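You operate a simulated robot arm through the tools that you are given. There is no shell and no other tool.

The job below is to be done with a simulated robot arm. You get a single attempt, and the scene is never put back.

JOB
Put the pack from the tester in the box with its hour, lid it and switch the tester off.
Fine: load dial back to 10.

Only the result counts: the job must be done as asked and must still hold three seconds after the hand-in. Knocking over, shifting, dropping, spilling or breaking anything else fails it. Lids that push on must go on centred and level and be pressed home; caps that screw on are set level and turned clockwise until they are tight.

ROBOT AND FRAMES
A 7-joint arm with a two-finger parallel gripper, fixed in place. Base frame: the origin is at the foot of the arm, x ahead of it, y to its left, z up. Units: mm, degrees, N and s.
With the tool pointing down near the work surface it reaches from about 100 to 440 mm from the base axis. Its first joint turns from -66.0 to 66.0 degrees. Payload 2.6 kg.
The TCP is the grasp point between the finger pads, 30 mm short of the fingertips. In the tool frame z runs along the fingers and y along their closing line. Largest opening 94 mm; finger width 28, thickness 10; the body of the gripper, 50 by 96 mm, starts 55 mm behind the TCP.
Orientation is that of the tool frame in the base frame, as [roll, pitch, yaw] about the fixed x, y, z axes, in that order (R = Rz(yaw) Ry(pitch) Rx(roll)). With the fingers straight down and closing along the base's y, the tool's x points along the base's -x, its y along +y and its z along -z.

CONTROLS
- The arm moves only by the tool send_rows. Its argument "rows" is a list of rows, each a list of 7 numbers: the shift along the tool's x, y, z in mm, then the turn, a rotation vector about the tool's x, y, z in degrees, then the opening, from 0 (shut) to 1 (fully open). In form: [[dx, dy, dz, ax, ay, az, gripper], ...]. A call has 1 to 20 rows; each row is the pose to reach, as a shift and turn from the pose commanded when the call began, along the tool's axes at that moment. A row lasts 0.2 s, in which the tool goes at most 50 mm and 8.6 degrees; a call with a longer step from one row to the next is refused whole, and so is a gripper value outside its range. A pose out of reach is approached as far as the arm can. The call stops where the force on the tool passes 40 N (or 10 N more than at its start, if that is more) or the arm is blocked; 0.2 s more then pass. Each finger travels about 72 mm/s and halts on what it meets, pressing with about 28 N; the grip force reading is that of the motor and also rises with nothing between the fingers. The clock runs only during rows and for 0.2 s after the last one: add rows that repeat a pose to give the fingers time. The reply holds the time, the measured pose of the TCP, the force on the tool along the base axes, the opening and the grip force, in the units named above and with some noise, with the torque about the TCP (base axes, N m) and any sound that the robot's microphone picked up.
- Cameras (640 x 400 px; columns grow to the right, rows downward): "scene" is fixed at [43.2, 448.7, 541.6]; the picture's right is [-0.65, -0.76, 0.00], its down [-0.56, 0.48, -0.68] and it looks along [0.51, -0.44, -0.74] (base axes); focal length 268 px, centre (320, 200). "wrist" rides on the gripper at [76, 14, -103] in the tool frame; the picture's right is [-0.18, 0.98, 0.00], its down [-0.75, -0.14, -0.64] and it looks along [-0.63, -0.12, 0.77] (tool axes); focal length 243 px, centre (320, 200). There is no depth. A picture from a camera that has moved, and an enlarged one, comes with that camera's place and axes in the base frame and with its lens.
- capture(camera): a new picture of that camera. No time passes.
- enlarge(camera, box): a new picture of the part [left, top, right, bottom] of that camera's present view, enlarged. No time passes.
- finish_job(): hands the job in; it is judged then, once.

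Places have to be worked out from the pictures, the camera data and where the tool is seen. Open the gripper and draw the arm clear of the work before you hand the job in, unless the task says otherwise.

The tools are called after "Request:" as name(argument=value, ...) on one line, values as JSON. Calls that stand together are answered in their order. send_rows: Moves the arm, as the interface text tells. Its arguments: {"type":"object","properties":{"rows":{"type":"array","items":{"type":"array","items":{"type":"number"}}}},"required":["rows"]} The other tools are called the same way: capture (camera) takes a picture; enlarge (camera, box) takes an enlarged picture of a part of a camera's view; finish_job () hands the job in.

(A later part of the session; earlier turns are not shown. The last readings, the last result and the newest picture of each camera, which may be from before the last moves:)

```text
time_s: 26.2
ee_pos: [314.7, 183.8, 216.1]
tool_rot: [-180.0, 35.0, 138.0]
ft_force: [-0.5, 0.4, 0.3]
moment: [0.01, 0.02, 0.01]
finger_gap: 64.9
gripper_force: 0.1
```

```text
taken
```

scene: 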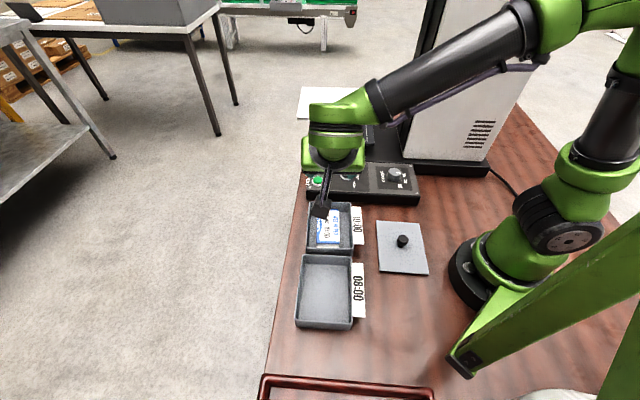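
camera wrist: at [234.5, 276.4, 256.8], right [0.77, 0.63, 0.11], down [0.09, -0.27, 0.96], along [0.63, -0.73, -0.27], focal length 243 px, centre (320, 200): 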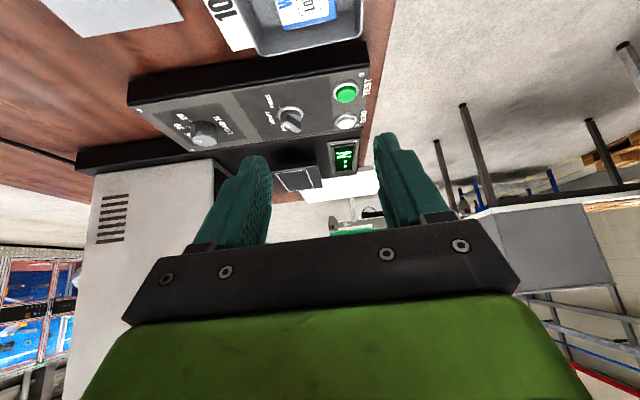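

The pack lies flat in the 10:00 box. I bring the hand upright and move to a viewpoint above for precise measurements of box and lid.

Request:
send_rows(rows=[[-2, -8, -18, 0, 7, 0, 0.69], [-4, -16, -36, 0, 14, 0, 0.69], [-6, -24, -55, 0, 21, 0, 0.69], [-8, -32, -73, 0, 28, 0, 0.69], [-9.4, -40, -91, 0, 35, 0, 0.69], [-9.4, -40, -91, 0, 35, 0, 0.69]])

Request:
send_rows(rows=[[15, -10, 0, 0, 0, -7, 0.69], [30, -20, -1, 0, 0, -14, 0.69], [45, -30, -2, 0, 0, -21, 0.69], [60, -40, -3, 0, 0, -28, 0.69], [75, -50, -4, 0, 0, -35, 0.69], [88.7, -58.3, -4, 0, 0, -42, 0.69], [88.7, -58.3, -4, 0, 0, -42, 0.69]])

Request:
capture(camera="wrist")

Request:
enlarge(camera="wrist", box=[180, 20, 480, 200])

Request:
enlarge(camera="scene", box=[300, 190, 380, 260])

```text
time_s: 27.6
ee_pos: [253.7, 185.4, 295.7]
tool_rot: [180.0, 0.0, 138.0]
ft_force: [-0.6, 0.2, 0.0]
moment: [-0.03, -0.03, -0.03]
finger_gap: 64.8
gripper_force: 0.2
```

```text
time_s: 29.2
ee_pos: [150.3, 201.5, 299.8]
tool_rot: [-180.0, 0.0, -179.9]
ft_force: [-0.2, 0.2, 0.7]
moment: [0.0, 0.0, 0.04]
finger_gap: 65.0
gripper_force: 0.0
```

```text
taken
camera wrist: at [74.9, 215.4, 402.1], right [0.18, 0.98, 0.0], down [0.75, -0.14, 0.64], along [0.63, -0.12, -0.77], focal length 243 px, centre (320, 200)
```

wrist: 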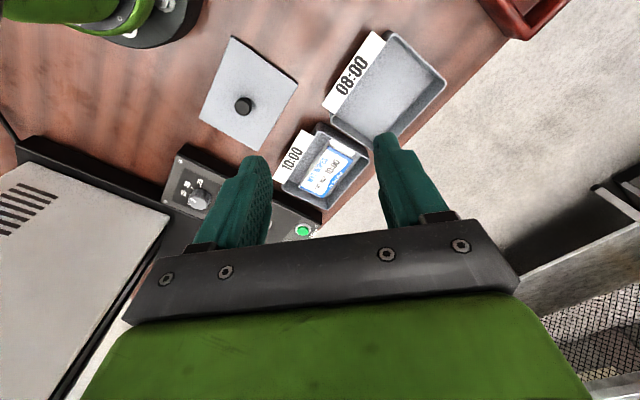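

```text
2.13 times, centred on (330, 110) of wrist
camera zoom: at [74.9, 215.4, 402.1], right [0.18, 0.98, 0.0], down [0.75, -0.14, 0.64], along [0.63, -0.12, -0.77], focal length 518 px, centre (299, 392)
```

zoom: 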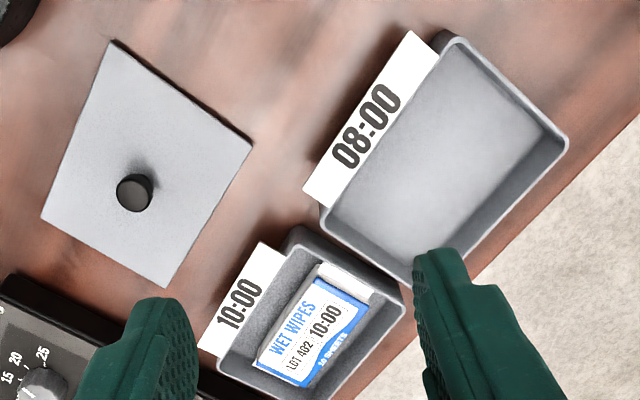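

```text
5.71 times, centred on (340, 225) of scene
camera zoom: at [43.2, 448.7, 541.6], right [-0.65, -0.76, 0.0], down [-0.56, 0.48, -0.68], along [0.51, -0.44, -0.74], focal length 1531 px, centre (206, 57)
```

zoom: 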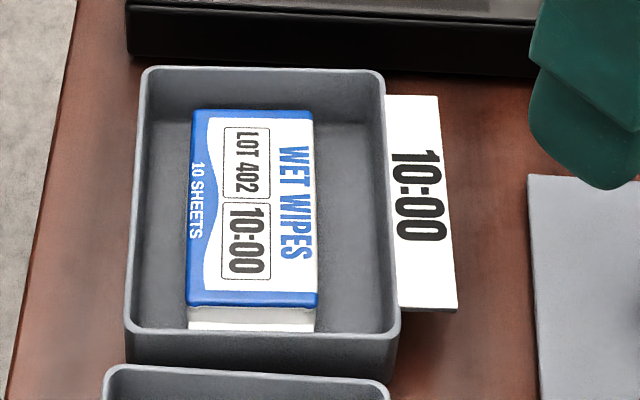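

The pack lies flat inside. I zoom in on the lid's edges to learn its thickness and underside, and on the box rim.

Request:
enlarge(camera="scene", box=[372, 255, 432, 280])

Request:
enlarge(camera="wrist", box=[195, 30, 305, 160])

Request:
enlarge(camera="wrist", box=[270, 110, 390, 210])

```text
10.67 times, centred on (402, 268) of scene
camera zoom: at [43.2, 448.7, 541.6], right [-0.65, -0.76, 0.0], down [-0.56, 0.48, -0.68], along [0.51, -0.44, -0.74], focal length 2858 px, centre (-555, -520)
```

zoom: 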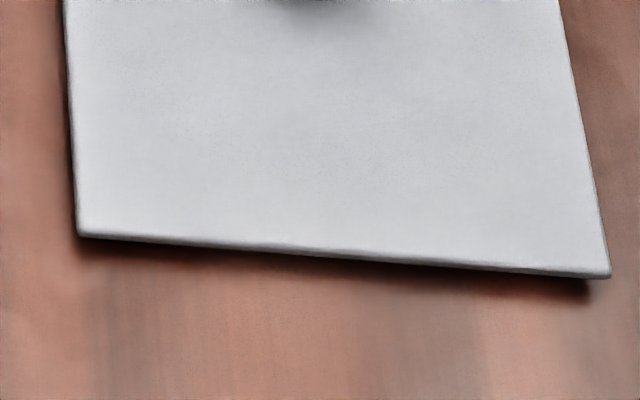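

```text
3.08 times, centred on (250, 95) of wrist
camera zoom: at [74.9, 215.4, 402.1], right [0.18, 0.98, 0.0], down [0.75, -0.14, 0.64], along [0.63, -0.12, -0.77], focal length 746 px, centre (535, 523)
```

zoom: 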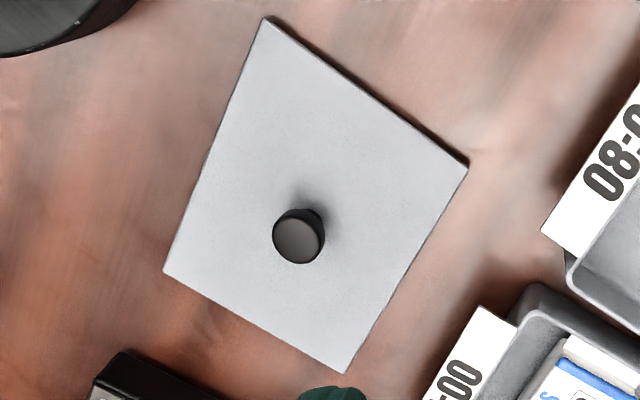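

```text
4.00 times, centred on (330, 160) of wrist
camera zoom: at [74.9, 215.4, 402.1], right [0.18, 0.98, 0.0], down [0.75, -0.14, 0.64], along [0.63, -0.12, -0.77], focal length 970 px, centre (280, 360)
```

zoom: 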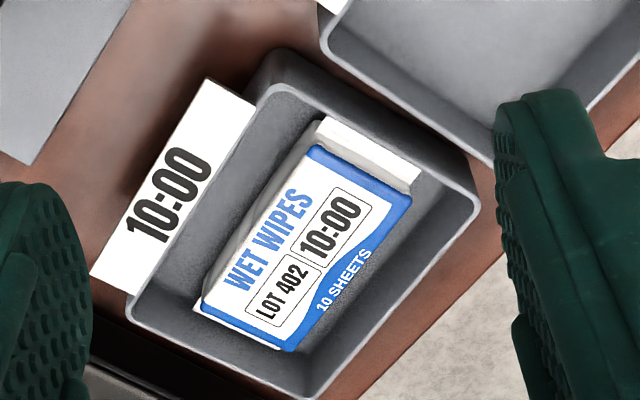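

The lid seems to be a thin plate with an inset plug. To cancel camera error I'll view lid and box with the same hand-relative geometry; first I hover over the lid, aligned to its long axis.

Request:
send_rows(rows=[[-5, -20, 20, 0, 0, 7.6, 0.8], [-10, -40, 45, 0, 0, 15.2, 1], [-15, -60, 72, 0, 0, 22.8, 1], [-20, -80, 100, 0, 0, 30.4, 1], [-25, -100, 126, 0, 0, 38, 1], [-30.7, -118.5, 150, 0, 0, 45.8, 1], [-30.7, -118.5, 150, 0, 0, 45.8, 1]])

Request:
capture(camera="wrist")

Request:
enlarge(camera="wrist", box=[220, 0, 420, 180])

```text
time_s: 30.8
ee_pos: [180.8, 82.2, 149.0]
tool_rot: [-180.0, 0.0, 134.0]
ft_force: [-1.9, 0.2, 0.2]
moment: [0.03, -0.04, 0.0]
finger_gap: 93.9
gripper_force: 0.0
```

```text
taken
camera wrist: at [138.5, 147.0, 252.0], right [0.83, 0.55, 0.0], down [0.42, -0.64, 0.64], along [0.35, -0.54, -0.77], focal length 243 px, centre (320, 200)
```

wrist: 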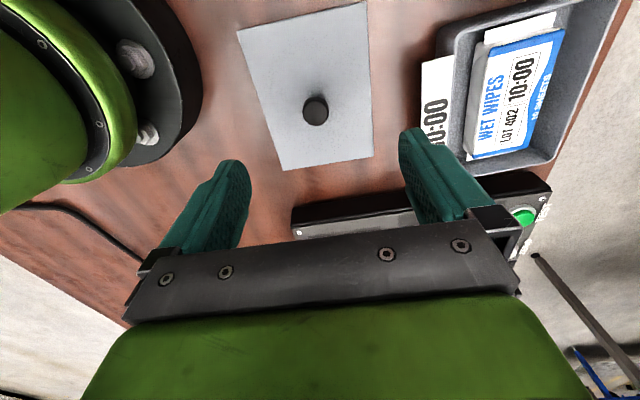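

```text
2.22 times, centred on (320, 90) of wrist
camera zoom: at [138.5, 147.0, 252.0], right [0.83, 0.55, 0.0], down [0.42, -0.64, 0.64], along [0.35, -0.54, -0.77], focal length 539 px, centre (320, 444)
```

zoom: 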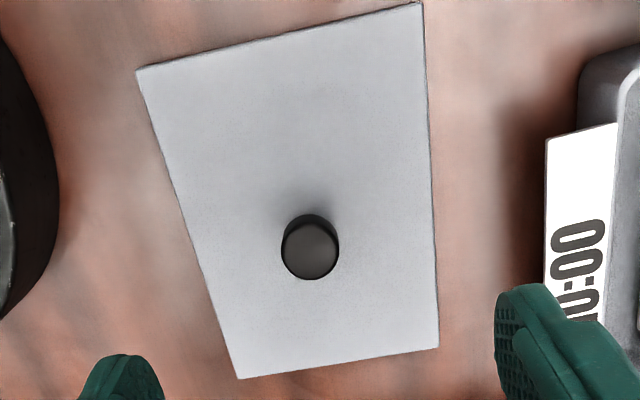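

The lid is exactly aligned with the hand at yaw 134.0, and its knob sits ~4 mm off toward tool -y. I centre over the knob and descend to z≈60.

Request:
send_rows(rows=[[-1, -4.2, 20, 0, 0, 0, 1], [-1, -4.2, 45, 0, 0, 0, 1], [-1, -4.2, 70, 0, 0, 0, 1], [-1, -4.2, 89, 0, 0, 0, 1], [-1, -4.2, 89, 0, 0, 0, 1]])

Request:
capture(camera="wrist")

Request:
enlarge(camera="scene", box=[365, 195, 445, 275])

```text
time_s: 32.0
ee_pos: [205.8, 92.0, 67.6]
tool_rot: [180.0, 0.1, 134.2]
ft_force: [-0.3, -0.4, -0.2]
moment: [0.01, -0.01, -0.03]
finger_gap: 93.9
gripper_force: 0.0
out of reach, approached as far as the arm can: row 1, 2, 3, 4, 5
```

```text
taken
camera wrist: at [163.4, 156.2, 168.8], right [0.83, 0.55, 0.0], down [0.42, -0.64, 0.64], along [0.35, -0.54, -0.77], focal length 243 px, centre (320, 200)
```

wrist: 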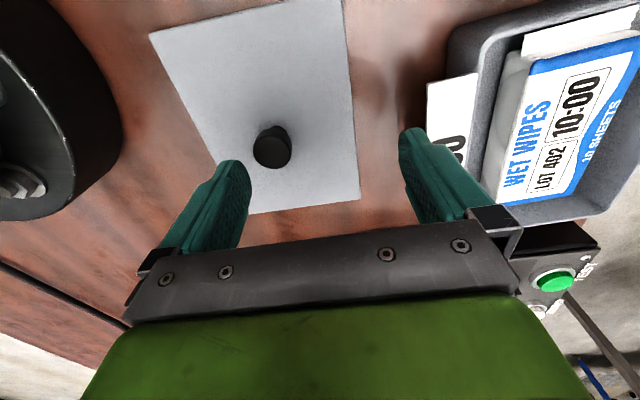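

```text
5.00 times, centred on (405, 235) of scene
camera zoom: at [43.2, 448.7, 541.6], right [-0.65, -0.76, 0.0], down [-0.56, 0.48, -0.68], along [0.51, -0.44, -0.74], focal length 1340 px, centre (-105, 25)
```

zoom: 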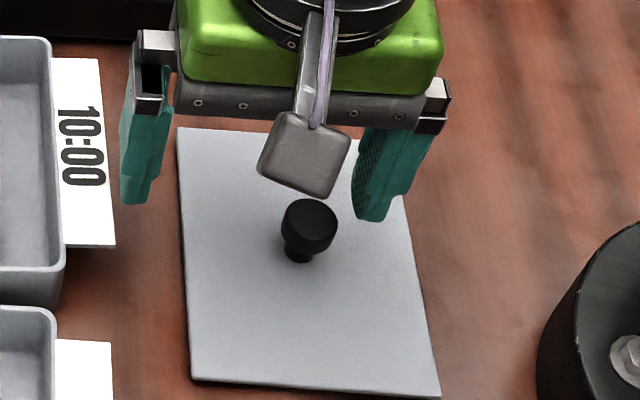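

That spot is out of reach with this wrist yaw at low height (the arm stopped at (206, 92, 68), touching nothing). I go back up and turn the hand 90° so the camera is on the robot side, then retry.

Request:
send_rows(rows=[[0, 0, -20, 0, 0, 0, 1], [0, 0, -45, 0, 0, 0, 1], [0, 0, -70, 0, 0, 0, 1], [0, 0, -95, 0, 0, 0, 1], [0, 0, -95, 0, 0, 0, 1]])

```text
time_s: 33.2
ee_pos: [205.0, 91.7, 163.7]
tool_rot: [180.0, 0.0, 134.3]
ft_force: [-0.1, -0.3, -0.4]
moment: [0.0, -0.01, 0.0]
finger_gap: 93.9
gripper_force: 0.0
```

Now rotating the hand by -90° about its axis while moving back above the knob.

Request:
send_rows(rows=[[0, 0, 0, 0, 0, -8.2, 1], [0, 0, 0, 0, 0, -16.4, 1], [0, 0, 0, 0, 0, -24.6, 1], [0, 0, 0, 0, 0, -32.8, 1], [0, 0, 0, 0, 0, -41, 1], [1, -4, 0, 0, 0, -49.2, 1], [2, -8, 0, 0, 0, -57.4, 1], [4, -13, 0, 0, 0, -65.6, 1], [6, -18, 0, 0, 0, -73.8, 1], [7, -23, 0, 0, 0, -82, 1], [8, -28, 0, 0, 0, -90, 1], [8, -28, 0, 0, 0, -90, 1]])

Request:
capture(camera="wrist")

Request:
enlarge(camera="wrist", box=[220, 0, 420, 180])

```text
time_s: 35.8
ee_pos: [180.3, 79.1, 162.0]
tool_rot: [179.9, 0.0, -135.7]
ft_force: [-0.6, -0.4, 1.3]
moment: [-0.01, -0.01, 0.02]
finger_gap: 94.1
gripper_force: 0.2
```

```text
taken
camera wrist: at [116.1, 35.0, 264.4], right [-0.56, 0.83, 0.0], down [0.64, 0.43, 0.64], along [0.53, 0.36, -0.77], focal length 243 px, centre (320, 200)
```

wrist: 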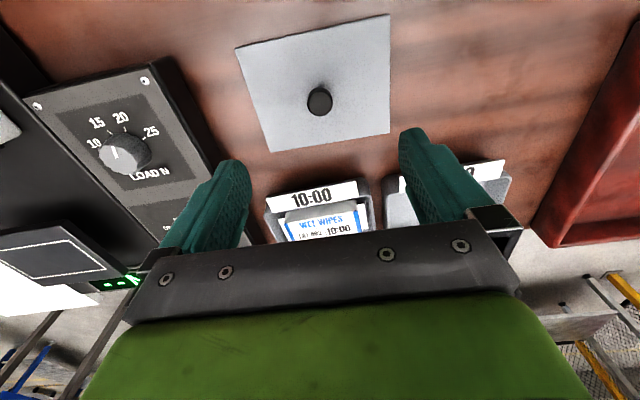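

```text
2.22 times, centred on (320, 90) of wrist
camera zoom: at [116.1, 35.0, 264.4], right [-0.56, 0.83, 0.0], down [0.64, 0.43, 0.64], along [0.53, 0.36, -0.77], focal length 539 px, centre (320, 444)
```

zoom: 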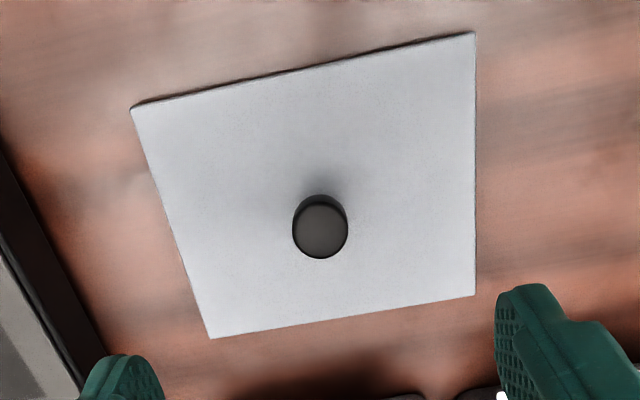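

Same lid centre from this side (within ~1 mm), and the hand is aligned to it. I descend toward the knob with this orientation.

Request:
send_rows(rows=[[1, 0.3, 25, 0, 0, 0, 1], [1, 0.3, 50, 0, 0, 0, 1], [1, 0.3, 75, 0, 0, 0, 1], [1, 0.3, 102, 0, 0, 0, 1], [1, 0.3, 102, 0, 0, 0, 1]])

Request:
capture(camera="wrist")

Request:
enlarge(camera="scene", box=[365, 195, 445, 275])

```text
time_s: 37.0
ee_pos: [207.3, 89.9, 66.6]
tool_rot: [179.9, 0.1, -135.7]
ft_force: [-0.4, 0.6, -0.5]
moment: [-0.01, 0.04, -0.01]
finger_gap: 94.3
gripper_force: 0.1
out of reach, approached as far as the arm can: row 2, 3, 4, 5
```

```text
taken
camera wrist: at [142.4, 47.2, 168.7], right [-0.55, 0.83, 0.0], down [0.64, 0.42, 0.64], along [0.53, 0.35, -0.77], focal length 243 px, centre (320, 200)
```

wrist: 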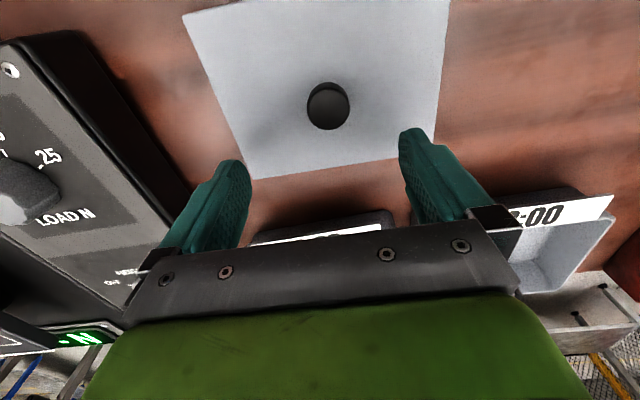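

```text
5.00 times, centred on (405, 235) of scene
camera zoom: at [43.2, 448.7, 541.6], right [-0.65, -0.76, 0.0], down [-0.56, 0.48, -0.68], along [0.51, -0.44, -0.74], focal length 1340 px, centre (-105, 25)
```

zoom: 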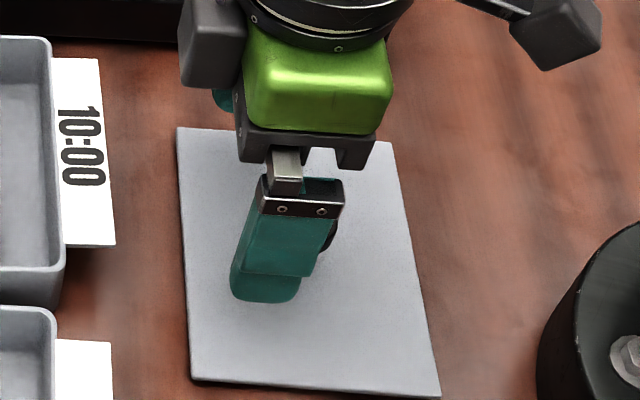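

The same radius limit (~226 mm at this height) appears regardless of yaw, so it's an arm posture limit. I look at the arm's posture.

Request:
capture(camera="scene")

```text
taken
```

scene: 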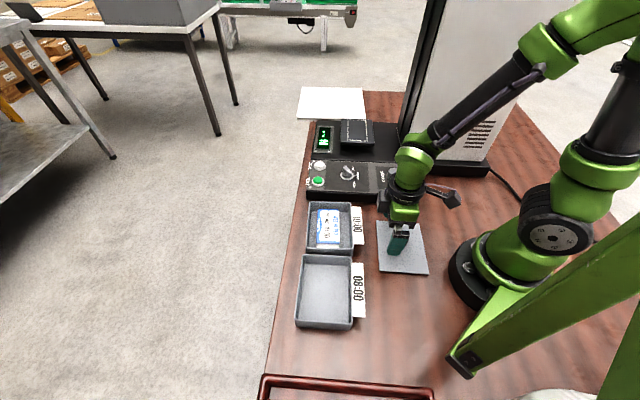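

The elbow is folded near its limit. A small tilt of the fingers toward the base (about the closing axis, so the pads still meet the knob squarely) should buy the missing reach; I try 12°.

Request:
send_rows(rows=[[0, 0, -5, 0, 4, 0, 1], [0, 0, -10, 0, 8, 0, 1], [0, 0, -10, 0, 12, 0, 1], [0, 0, -10, 0, 12, 0, 1]])

```text
time_s: 38.0
ee_pos: [206.6, 90.8, 77.0]
tool_rot: [180.0, -12.0, -135.9]
ft_force: [0.2, -0.5, -0.9]
moment: [0.02, -0.01, 0.02]
finger_gap: 94.1
gripper_force: 0.0
```

Tilt achieved. I move in over the knob at z≈70 to see if it's now reachable.

Request:
send_rows(rows=[[11, 5, 0, 0, 0, 0, 1], [22.5, 10.1, 5, 0, 0, 0, 1], [22.5, 10.1, 11.9, 0, 0, 0, 1], [22.5, 10.1, 11.9, 0, 0, 0, 1]])

Request:
capture(camera="wrist")

```text
time_s: 39.0
ee_pos: [181.0, 79.9, 70.2]
tool_rot: [-180.0, -12.0, -135.8]
ft_force: [1.0, -0.4, 0.4]
moment: [-0.01, -0.01, -0.01]
finger_gap: 94.0
gripper_force: 0.1
```

```text
taken
camera wrist: at [134.0, 53.0, 185.6], right [-0.56, 0.83, -0.04], down [0.72, 0.51, 0.47], along [0.41, 0.23, -0.88], focal length 243 px, centre (320, 200)
```

wrist: 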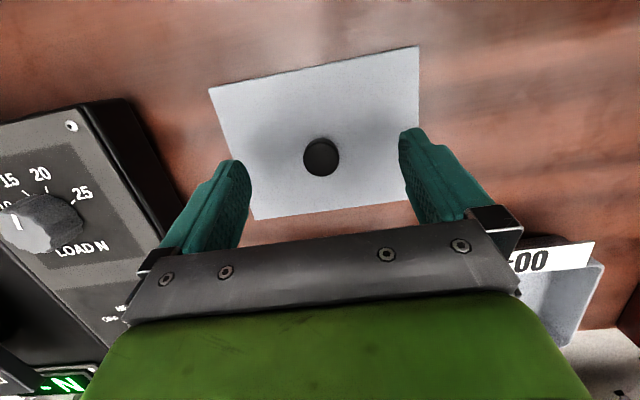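

Reachable now, and the knob is centred between the fingers. I lower vertically to z≈47 around the knob.

Request:
send_rows(rows=[[-0.5, 0.4, 6, 0, 0, 0, 1], [-1.2, 0.4, 12, 0, 0, 0, 1], [-1.8, 0.4, 18, 0, 0, 0, 1], [-2.3, 0.4, 22.5, 0, 0, 0, 1], [-2.3, 0.4, 22.5, 0, 0, 0, 1]])

Request:
enlarge(camera="scene", box=[365, 195, 445, 275])

Request:
capture(camera="wrist")

```text
time_s: 40.2
ee_pos: [179.9, 78.5, 46.0]
tool_rot: [180.0, -12.1, -135.9]
ft_force: [-1.0, -0.4, 0.2]
moment: [-0.03, 0.04, -0.02]
finger_gap: 94.2
gripper_force: 0.1
```

```text
5.00 times, centred on (405, 235) of scene
camera zoom: at [43.2, 448.7, 541.6], right [-0.65, -0.76, 0.0], down [-0.56, 0.48, -0.68], along [0.51, -0.44, -0.74], focal length 1340 px, centre (-105, 25)
```

zoom: 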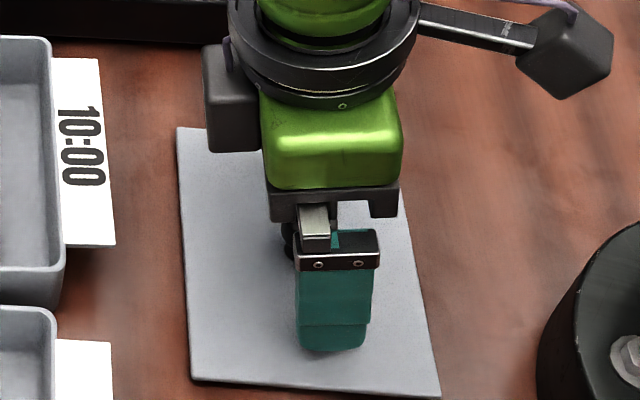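

```text
taken
camera wrist: at [132.2, 51.2, 163.2], right [-0.56, 0.83, -0.04], down [0.72, 0.51, 0.47], along [0.41, 0.23, -0.88], focal length 243 px, centre (320, 200)
```

wrist: 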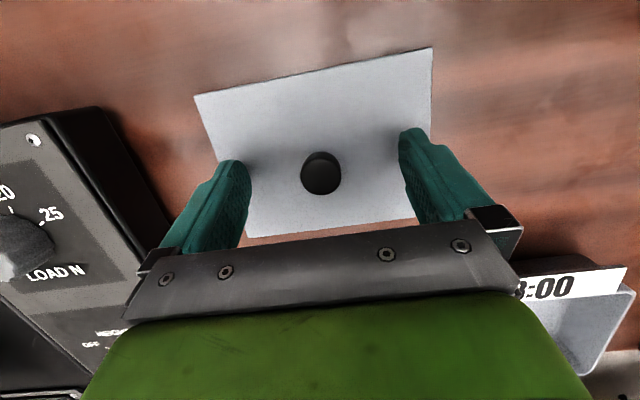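

The knob is centred between the fingers and they're clear of the plate. I close on the knob.

Request:
send_rows(rows=[[0, 0, 0, 0, 0, 0, 0.75], [0, 0, 0, 0, 0, 0, 0.5], [0, 0, 0, 0, 0, 0, 0.3], [0, 0, 0, 0, 0, 0, 0.15], [0, 0, 0, 0, 0, 0, 0.1], [0, 0, 0, 0, 0, 0, 0.1]])

Request:
enlarge(camera="wrist", box=[180, 20, 480, 240])

Request:
enlarge(camera="scene", box=[365, 195, 445, 275])

```text
time_s: 41.6
ee_pos: [179.7, 78.0, 47.2]
tool_rot: [180.0, -12.0, -135.8]
ft_force: [-0.2, 1.9, 0.3]
moment: [0.01, -0.03, -0.04]
finger_gap: 22.9
gripper_force: 28.4
```

```text
1.82 times, centred on (330, 130) of wrist
camera zoom: at [132.2, 51.2, 163.3], right [-0.56, 0.83, -0.04], down [0.72, 0.51, 0.47], along [0.41, 0.23, -0.88], focal length 441 px, centre (302, 327)
```

zoom: 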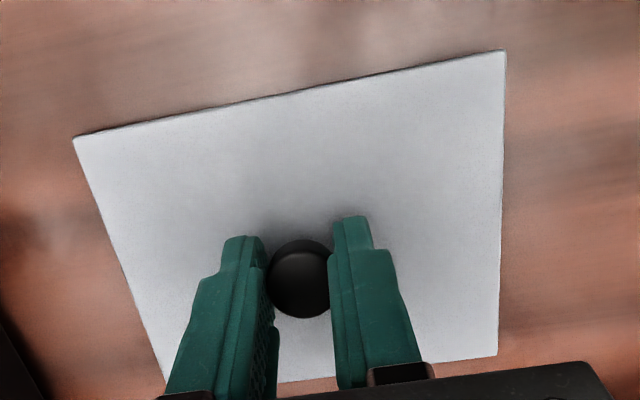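

```text
5.00 times, centred on (405, 235) of scene
camera zoom: at [43.2, 448.7, 541.6], right [-0.65, -0.76, 0.0], down [-0.56, 0.48, -0.68], along [0.51, -0.44, -0.74], focal length 1340 px, centre (-105, 25)
```

zoom: 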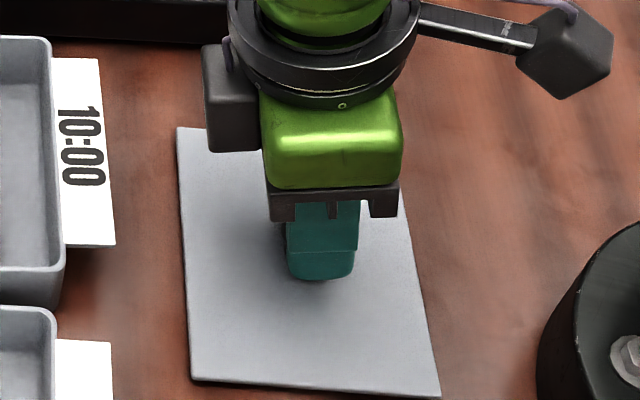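

The knob is gripped (22.9 mm, 28 N) with the lid centred on the hand. I lift the lid gently and check it hangs level.

Request:
send_rows(rows=[[0.6, 0, -3, 0, 0, 0, 0.1], [2.1, 0, -9.8, 0, 0, 0, 0.1], [6.2, 0, -29.3, 0, 0, 0, 0.1], [12.5, 0, -58.7, 0, 0, 0, 0.1], [18.7, 0, -88, 0, 0, 0, 0.1], [22.9, 0, -107.6, 0, 0, 0, 0.1], [22.9, 0, -107.6, 0, 0, 0, 0.1]])

Request:
capture(camera="wrist")

Request:
capture(camera="scene")

Request:
enlarge(camera="scene", box=[345, 140, 465, 250])

```text
time_s: 43.2
ee_pos: [181.0, 79.1, 157.8]
tool_rot: [180.0, -12.0, -135.9]
ft_force: [0.3, 0.0, 0.2]
moment: [-0.02, 0.01, 0.01]
finger_gap: 22.9
gripper_force: 28.1
```

```text
taken
camera wrist: at [133.2, 51.7, 273.0], right [-0.56, 0.83, -0.04], down [0.72, 0.51, 0.47], along [0.41, 0.23, -0.88], focal length 243 px, centre (320, 200)
```

wrist: 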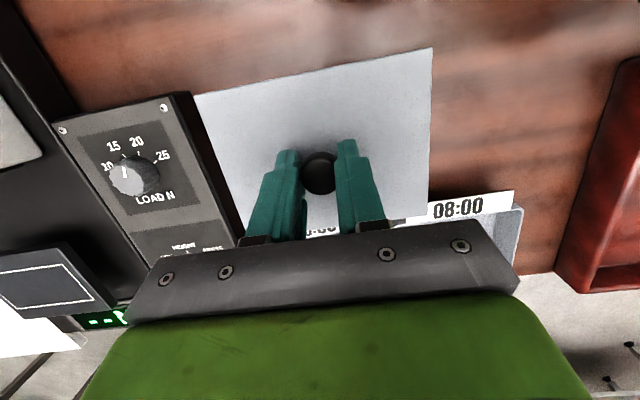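

```text
taken
```

scene: 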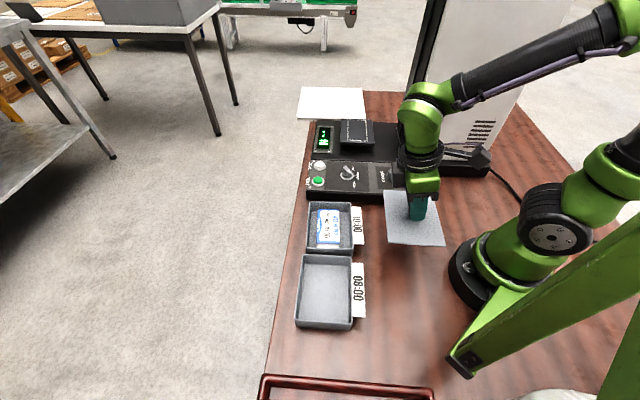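

```text
3.64 times, centred on (405, 195) of scene
camera zoom: at [43.2, 448.7, 541.6], right [-0.65, -0.76, 0.0], down [-0.56, 0.48, -0.68], along [0.51, -0.44, -0.74], focal length 974 px, centre (11, 218)
```

zoom: 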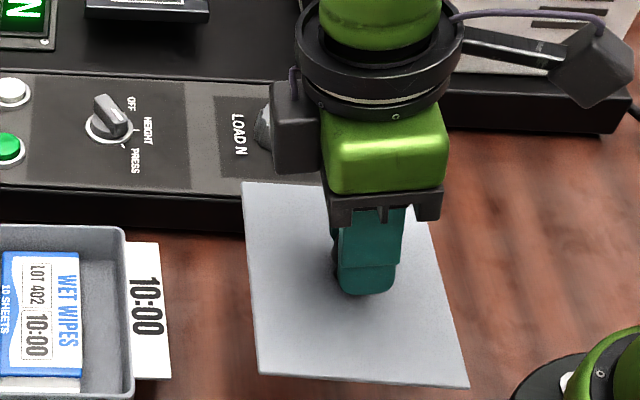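

The lid lifted level and didn't turn in the grip. From the scene view (bias-corrected with tool readings), the box centre is ≈(320.6, 175.5) and the lid needs +3.9° of yaw. I carry the lid there, staying high.

Request:
send_rows(rows=[[-15, -2.5, -3, 0.1, 0, -0.5, 0.1], [-38, -6.5, -8, 0.2, 0, -1.0, 0.1], [-63, -10.5, -13, 0.3, 0, -1.5, 0.1], [-88, -15, -18.5, 0.4, 0, -2.0, 0.1], [-113, -19, -24, 0.5, 0, -2.5, 0.1], [-138, -23.5, -29.5, 0.6, 0, -3.0, 0.1], [-156, -26.5, -33, 0.7, 0, -3.5, 0.1], [-163.6, -27.9, -34.8, 0.81, 0, -3.81, 0.1], [-163.6, -27.9, -34.8, 0.81, 0, -3.81, 0.1]])

Request:
capture(camera="scene")

Request:
capture(camera="wrist")

```text
time_s: 45.2
ee_pos: [319.5, 174.4, 157.9]
tool_rot: [180.0, -12.0, -131.9]
ft_force: [1.1, -1.3, -0.5]
moment: [-0.02, 0.01, 0.01]
finger_gap: 22.8
gripper_force: 27.2
```

```text
taken
```

scene: 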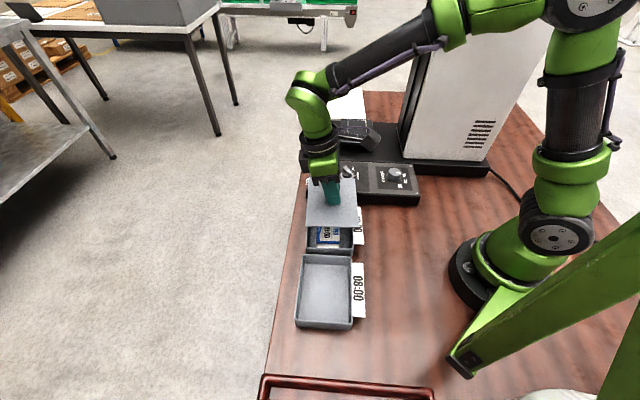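

```text
taken
camera wrist: at [273.5, 144.6, 273.0], right [-0.61, 0.79, -0.04], down [0.69, 0.55, 0.47], along [0.39, 0.26, -0.88], focal length 243 px, centre (320, 200)
```

wrist: 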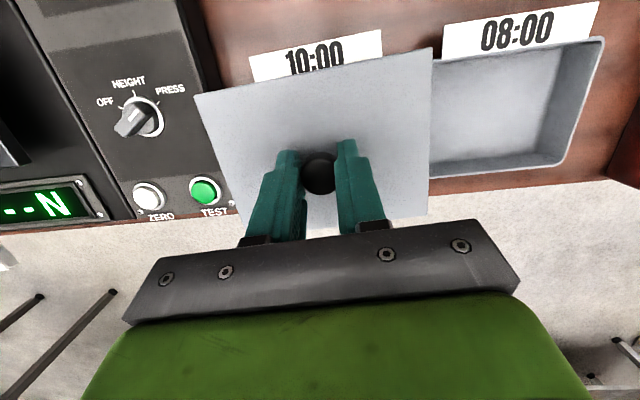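

The lid is above the box. I lower it to about 30 mm over the rim and compare lid and rim in the scene view.

Request:
send_rows(rows=[[-2.5, 0, 11.7, 0, 0, 0, 0.1], [-5, 0, 23.5, 0, 0, 0, 0.1], [-7.5, 0, 35.2, 0, 0, 0, 0.1], [-10, 0, 46.9, 0, 0, 0, 0.1], [-10, 0, 46.9, 0, 0, 0, 0.1]])

Request:
enlarge(camera="scene", box=[300, 190, 380, 260])

Request:
enlarge(camera="wrist", box=[180, 20, 480, 240])

```text
time_s: 46.4
ee_pos: [320.6, 176.2, 109.9]
tool_rot: [179.9, -12.0, -131.9]
ft_force: [-0.5, 0.3, -0.3]
moment: [0.0, -0.02, 0.04]
finger_gap: 22.8
gripper_force: 28.6
```

```text
5.71 times, centred on (340, 225) of scene
camera zoom: at [43.2, 448.7, 541.6], right [-0.65, -0.76, 0.0], down [-0.56, 0.48, -0.68], along [0.51, -0.44, -0.74], focal length 1531 px, centre (206, 57)
```

zoom: 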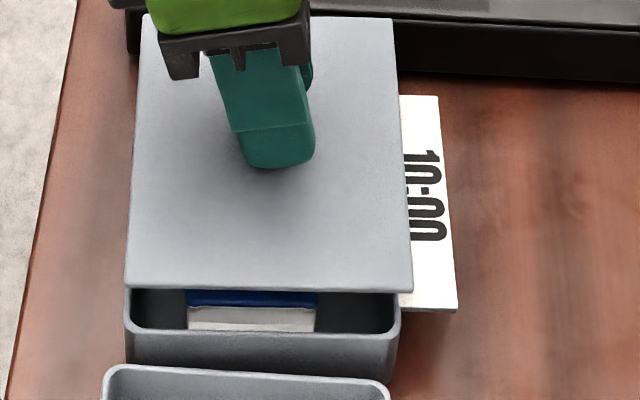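

```text
1.82 times, centred on (330, 130) of wrist
camera zoom: at [274.0, 145.3, 224.8], right [-0.61, 0.79, -0.04], down [0.69, 0.55, 0.47], along [0.39, 0.26, -0.88], focal length 441 px, centre (302, 327)
```

zoom: 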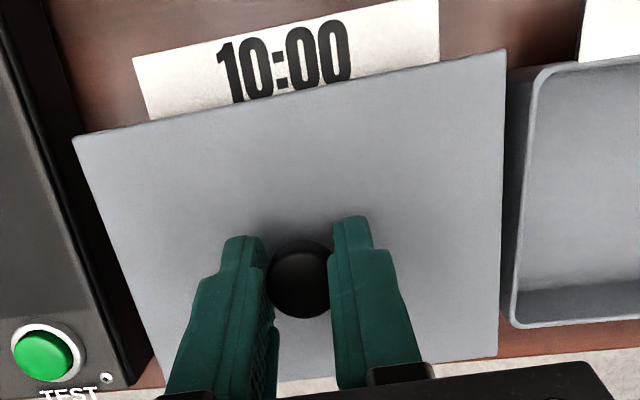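

The lid is ~1.5 mm short in the width direction; along the length I need the rim height more exactly. I zoom in on the box's near corners to measure its wall height.

Request:
enlarge(camera="scene", box=[314, 238, 334, 258])

Request:
enlarge(camera="scene", box=[355, 238, 379, 262])

Request:
enlarge(camera="scene", box=[290, 310, 366, 336])

```text
16.00 times, centred on (324, 248) of scene
camera zoom: at [43.2, 448.7, 541.6], right [-0.65, -0.76, 0.0], down [-0.56, 0.48, -0.68], along [0.51, -0.44, -0.74], focal length 4287 px, centre (256, -568)
```

zoom: 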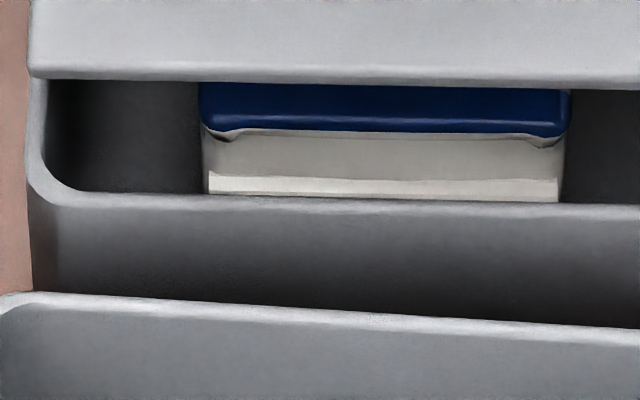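

```text
16.00 times, centred on (367, 250) of scene
camera zoom: at [43.2, 448.7, 541.6], right [-0.65, -0.76, 0.0], down [-0.56, 0.48, -0.68], along [0.51, -0.44, -0.74], focal length 4287 px, centre (-432, -600)
```

zoom: 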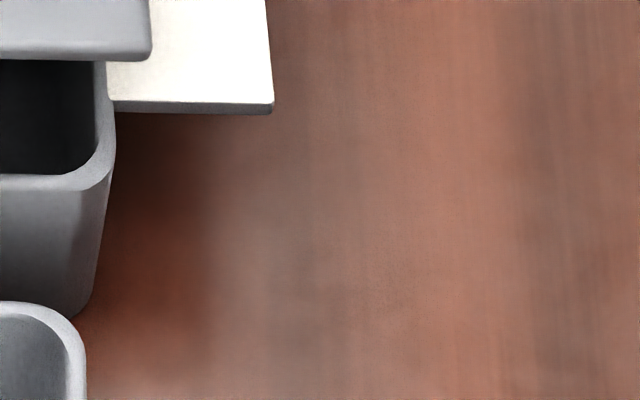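

```text
8.42 times, centred on (328, 323) of scene
camera zoom: at [43.2, 448.7, 541.6], right [-0.65, -0.76, 0.0], down [-0.56, 0.48, -0.68], along [0.51, -0.44, -0.74], focal length 2256 px, centre (253, -836)
```

zoom: 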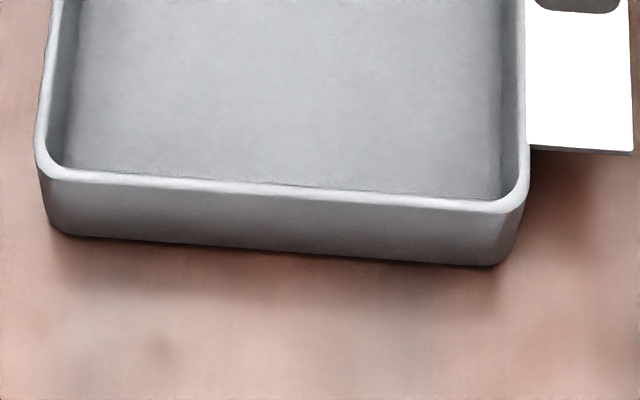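

Walls are vertical and about 36 mm tall. I shift the lid ~1.5 mm in width and ~1 mm in length and lower to about 8 mm above the rim for another comparison.

Request:
send_rows(rows=[[-1.8, -1, 4.5, 0, 0, 0, 0.1], [-3.5, -1, 11, 0, 0, 0, 0.1], [-5.2, -1, 17.3, 0, 0, 0, 0.1], [-5.2, -1, 17.3, 0, 0, 0, 0.1]])

Request:
enlarge(camera="scene", box=[300, 190, 380, 260])

Request:
enlarge(camera="scene", box=[314, 238, 334, 258])

Request:
enlarge(camera="scene", box=[355, 238, 379, 262])

```text
time_s: 47.4
ee_pos: [321.0, 174.9, 91.8]
tool_rot: [180.0, -12.0, -132.0]
ft_force: [0.6, 1.1, -0.4]
moment: [0.01, -0.02, 0.02]
finger_gap: 22.7
gripper_force: 27.6
```

```text
5.71 times, centred on (340, 225) of scene
camera zoom: at [43.2, 448.7, 541.6], right [-0.65, -0.76, 0.0], down [-0.56, 0.48, -0.68], along [0.51, -0.44, -0.74], focal length 1531 px, centre (206, 57)
```

zoom: 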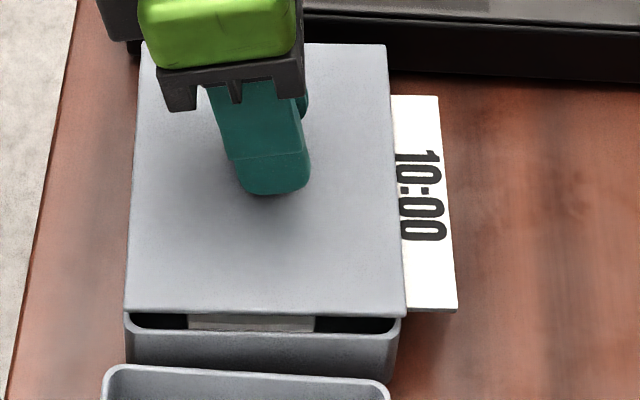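

```text
16.00 times, centred on (324, 248) of scene
camera zoom: at [43.2, 448.7, 541.6], right [-0.65, -0.76, 0.0], down [-0.56, 0.48, -0.68], along [0.51, -0.44, -0.74], focal length 4287 px, centre (256, -568)
```

zoom: 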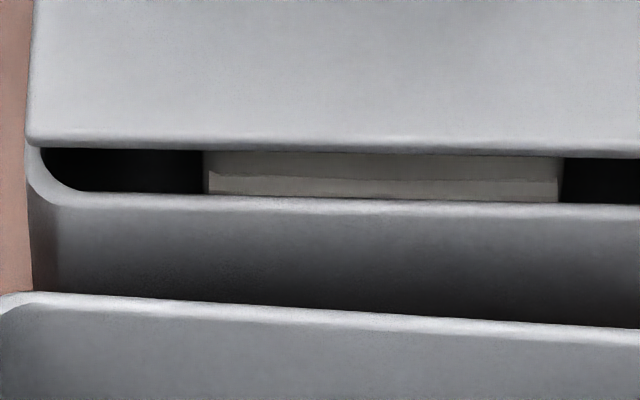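

```text
16.00 times, centred on (367, 250) of scene
camera zoom: at [43.2, 448.7, 541.6], right [-0.65, -0.76, 0.0], down [-0.56, 0.48, -0.68], along [0.51, -0.44, -0.74], focal length 4287 px, centre (-432, -600)
```

zoom: 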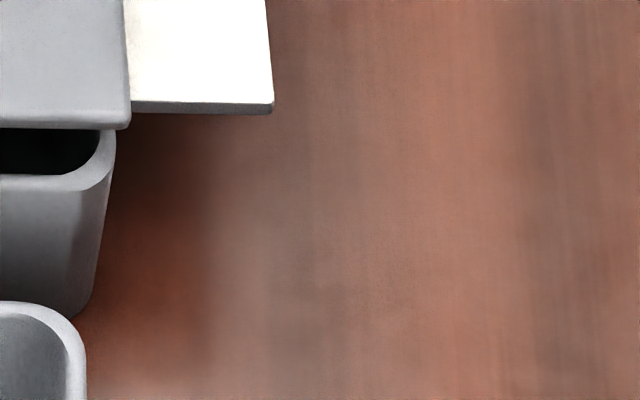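

Near edges agree within about half a millimetre. I take one more zoom across the full near edge and the right-hand edge to check the angle before contact.

Request:
enlarge(camera="scene", box=[318, 240, 374, 256])

Request:
enlarge(camera="scene", box=[340, 192, 376, 250])

Request:
enlarge(camera="wrist", box=[180, 20, 480, 240])

```text
11.43 times, centred on (346, 248) of scene
camera zoom: at [43.2, 448.7, 541.6], right [-0.65, -0.76, 0.0], down [-0.56, 0.48, -0.68], along [0.51, -0.44, -0.74], focal length 3062 px, centre (23, -349)
```

zoom: 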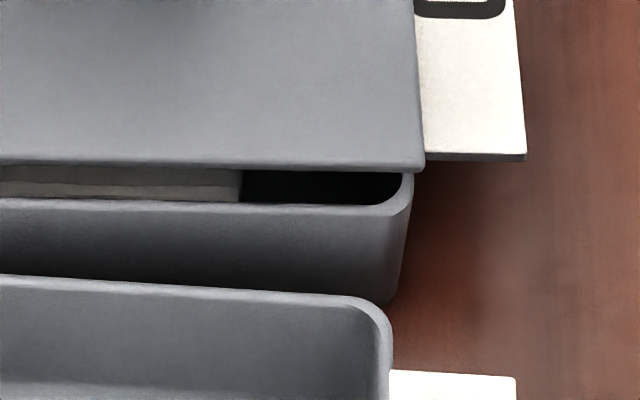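

```text
6.90 times, centred on (358, 221) of scene
camera zoom: at [43.2, 448.7, 541.6], right [-0.65, -0.76, 0.0], down [-0.56, 0.48, -0.68], along [0.51, -0.44, -0.74], focal length 1848 px, centre (58, 55)
```

zoom: 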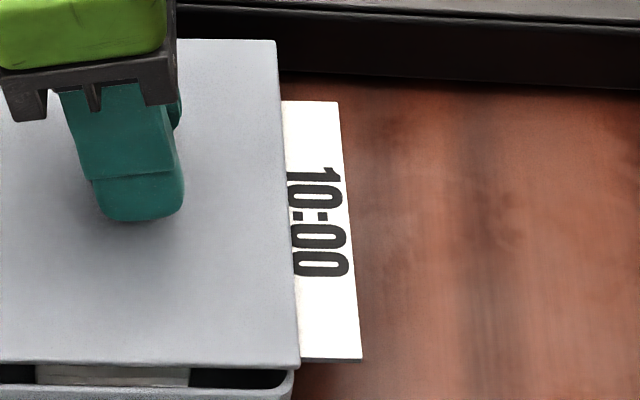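

```text
1.82 times, centred on (330, 130) of wrist
camera zoom: at [275.4, 145.5, 207.0], right [-0.61, 0.79, -0.04], down [0.69, 0.55, 0.47], along [0.39, 0.26, -0.88], focal length 441 px, centre (302, 327)
```

zoom: 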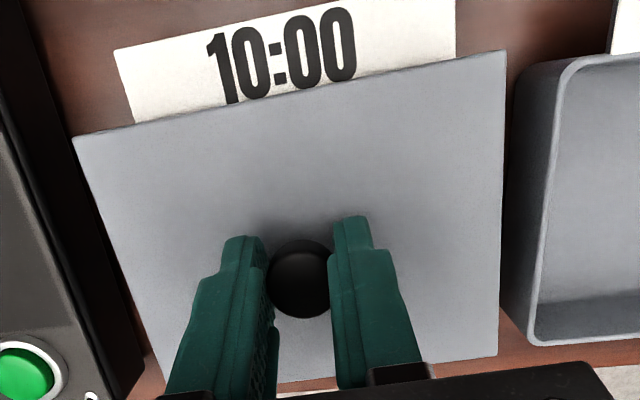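

The lid's near edge is about 0.35° off the rim's. I correct that along with a 0.4 mm width shift, lowering to just above the expected plug contact.

Request:
send_rows(rows=[[-0.8, 0, 2, -0.03, 0, 0.17, 0.1], [-1.4, 0, 4.5, -0.07, 0, 0.34, 0.1], [-1.9, 0, 6.8, -0.07, 0, 0.34, 0.1], [-1.9, 0, 6.8, -0.07, 0, 0.34, 0.1]])

Request:
enlarge(camera="scene", box=[318, 240, 374, 256])

Request:
enlarge(camera="scene", box=[314, 238, 334, 258])

```text
time_s: 48.4
ee_pos: [318.8, 176.7, 85.1]
tool_rot: [180.0, -11.9, -132.3]
ft_force: [1.0, 0.0, -0.9]
moment: [0.01, 0.0, -0.03]
finger_gap: 22.8
gripper_force: 27.9
```

```text
11.43 times, centred on (346, 248) of scene
camera zoom: at [43.2, 448.7, 541.6], right [-0.65, -0.76, 0.0], down [-0.56, 0.48, -0.68], along [0.51, -0.44, -0.74], focal length 3062 px, centre (23, -349)
```

zoom: 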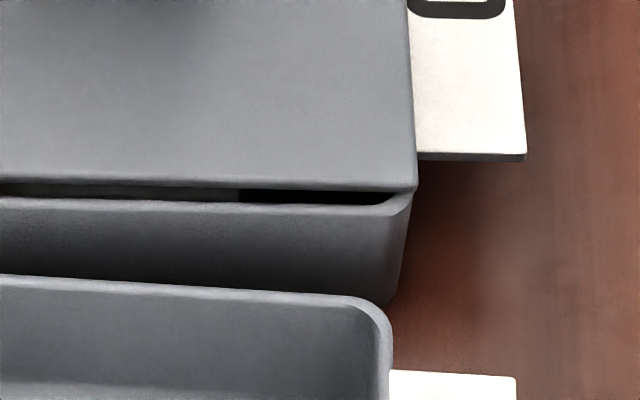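

```text
16.00 times, centred on (324, 248) of scene
camera zoom: at [43.2, 448.7, 541.6], right [-0.65, -0.76, 0.0], down [-0.56, 0.48, -0.68], along [0.51, -0.44, -0.74], focal length 4287 px, centre (256, -568)
```

zoom: 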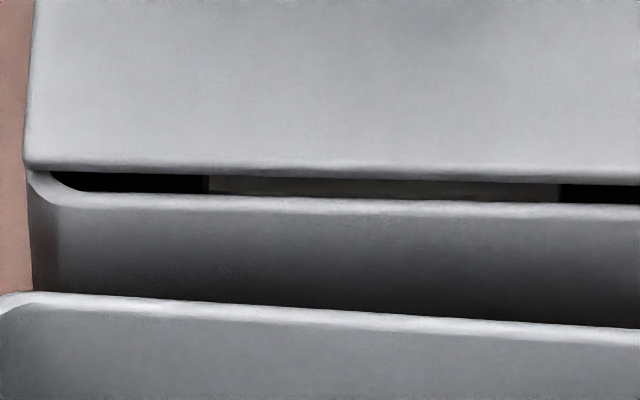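

Lid and rim edges coincide laterally and along the length as well as I can tell. I lower in small steps, watching the force.

Request:
send_rows(rows=[[-0.2, 0, 1, 0, 0, 0, 0.1], [-0.4, 0, 2, 0, 0, 0, 0.1], [-0.4, 0, 2, 0, 0, 0, 0.1]])

```text
time_s: 49.2
ee_pos: [321.0, 175.6, 83.0]
tool_rot: [-180.0, -12.0, -132.4]
ft_force: [-0.6, -0.5, 0.2]
moment: [-0.02, 0.02, -0.01]
finger_gap: 22.5
gripper_force: 28.2
```

No contact at z=83. I continue 2 mm lower.

Request:
send_rows(rows=[[-0.2, 0, 1, 0, 0, 0, 0.1], [-0.4, 0, 2, 0, 0, 0, 0.1], [-0.4, 0, 2, 0, 0, 0, 0.1]])

```text
time_s: 50.0
ee_pos: [321.8, 176.5, 82.1]
tool_rot: [-179.9, -11.8, -132.3]
ft_force: [-5.4, -3.6, 24.0]
moment: [-0.1, 0.18, -0.02]
finger_gap: 22.5
gripper_force: 28.1
```

Centred contact of 24 N at z≈82. I look at the lid and rim from the scene camera.

Request:
enlarge(camera="scene", box=[318, 240, 374, 256])

Request:
enlarge(camera="scene", box=[314, 238, 334, 258])

Request:
enlarge(camera="scene", box=[300, 190, 380, 260])

```text
11.43 times, centred on (346, 248) of scene
camera zoom: at [43.1, 448.7, 541.7], right [-0.65, -0.76, 0.0], down [-0.56, 0.48, -0.68], along [0.51, -0.44, -0.74], focal length 3062 px, centre (23, -349)
```

zoom: 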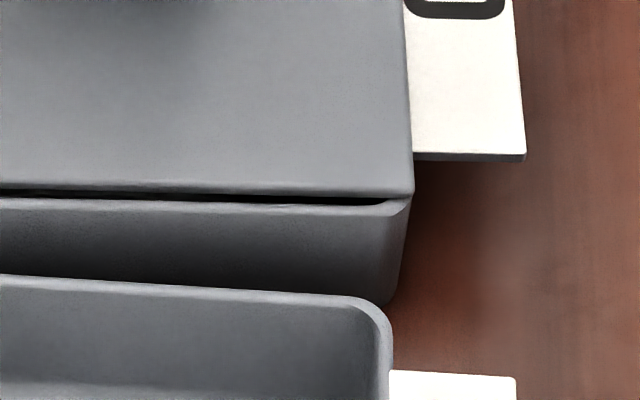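

```text
16.00 times, centred on (324, 248) of scene
camera zoom: at [43.1, 448.7, 541.7], right [-0.65, -0.76, 0.0], down [-0.56, 0.48, -0.68], along [0.51, -0.44, -0.74], focal length 4287 px, centre (256, -568)
```

zoom: 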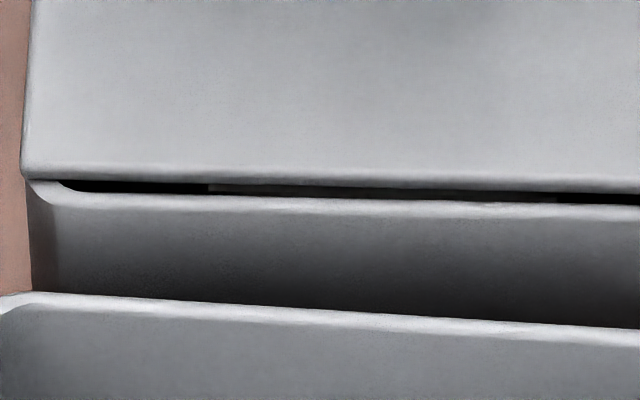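

```text
5.71 times, centred on (340, 225) of scene
camera zoom: at [43.1, 448.7, 541.7], right [-0.65, -0.76, 0.0], down [-0.56, 0.48, -0.68], along [0.51, -0.44, -0.74], focal length 1531 px, centre (206, 57)
```

zoom: 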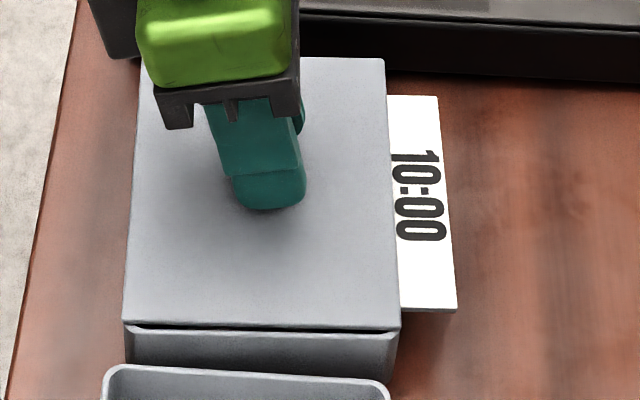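

The plug seems to sit right at the rim's mouth; the lateral reaction suggests it's slightly too far in the outward width direction. I back off 1.5 mm, shift ~0.6 mm toward the robot side, and try again.

Request:
send_rows(rows=[[0.3, 0, -1.5, 0, 0, 0, 0.1], [0.9, 0, -1.5, 0, 0, 0, 0.1], [0.7, 0, -0.5, 0, 0, 0, 0.1], [0.6, 0, 0, 0, 0, 0, 0.1], [0.6, 0, 0, 0, 0, 0, 0.1]])

```text
time_s: 51.2
ee_pos: [321.4, 176.0, 82.6]
tool_rot: [-180.0, -12.0, -132.4]
ft_force: [-2.7, -1.3, 16.9]
moment: [-0.03, 0.04, 0.02]
finger_gap: 23.0
gripper_force: 28.0
```

Lateral force dropped. I press 1 mm further and read the response.

Request:
send_rows(rows=[[-0.1, 0, 0.5, 0, 0, 0, 0.1], [-0.2, 0, 1, 0, 0, 0, 0.1], [-0.2, 0, 1, 0, 0, 0, 0.1]])

```text
time_s: 52.0
ee_pos: [321.9, 177.4, 80.0]
tool_rot: [-180.0, -11.9, -132.2]
ft_force: [-0.7, -0.5, 25.0]
moment: [-0.02, 0.02, -0.04]
finger_gap: 22.9
gripper_force: 28.1
```

The lid sank 2 mm with a centred 25 N: the plug is entering. I keep pressing in 1 mm steps.

Request:
send_rows(rows=[[-0.1, 0, 0.5, 0, 0, 0, 0.1], [-0.2, 0, 1, 0, 0, 0, 0.1], [-0.2, 0, 1, 0, 0, 0, 0.1]])

Request:
enlarge(camera="scene", box=[318, 240, 374, 256])

Request:
enlarge(camera="scene", box=[314, 238, 334, 258])

```text
time_s: 52.8
ee_pos: [322.2, 175.3, 79.5]
tool_rot: [179.9, -11.9, -132.2]
ft_force: [1.6, 0.2, 23.7]
moment: [0.04, 0.0, 0.04]
finger_gap: 22.5
gripper_force: 27.7
```

```text
11.43 times, centred on (346, 248) of scene
camera zoom: at [43.1, 448.7, 541.7], right [-0.65, -0.76, 0.0], down [-0.56, 0.48, -0.68], along [0.51, -0.44, -0.74], focal length 3062 px, centre (23, -349)
```

zoom: 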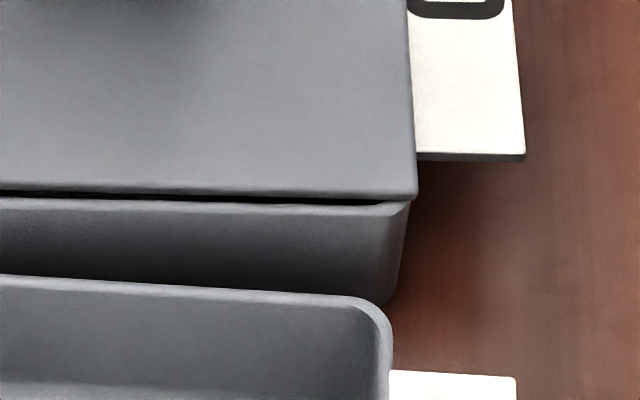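

```text
16.00 times, centred on (324, 248) of scene
camera zoom: at [43.1, 448.7, 541.7], right [-0.65, -0.76, 0.0], down [-0.56, 0.48, -0.68], along [0.51, -0.44, -0.74], focal length 4287 px, centre (256, -568)
```

zoom: 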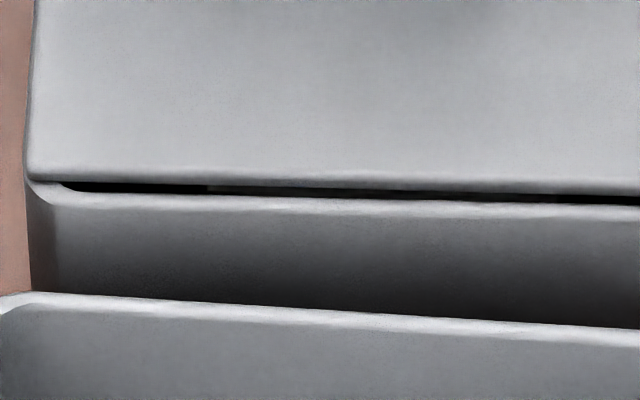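

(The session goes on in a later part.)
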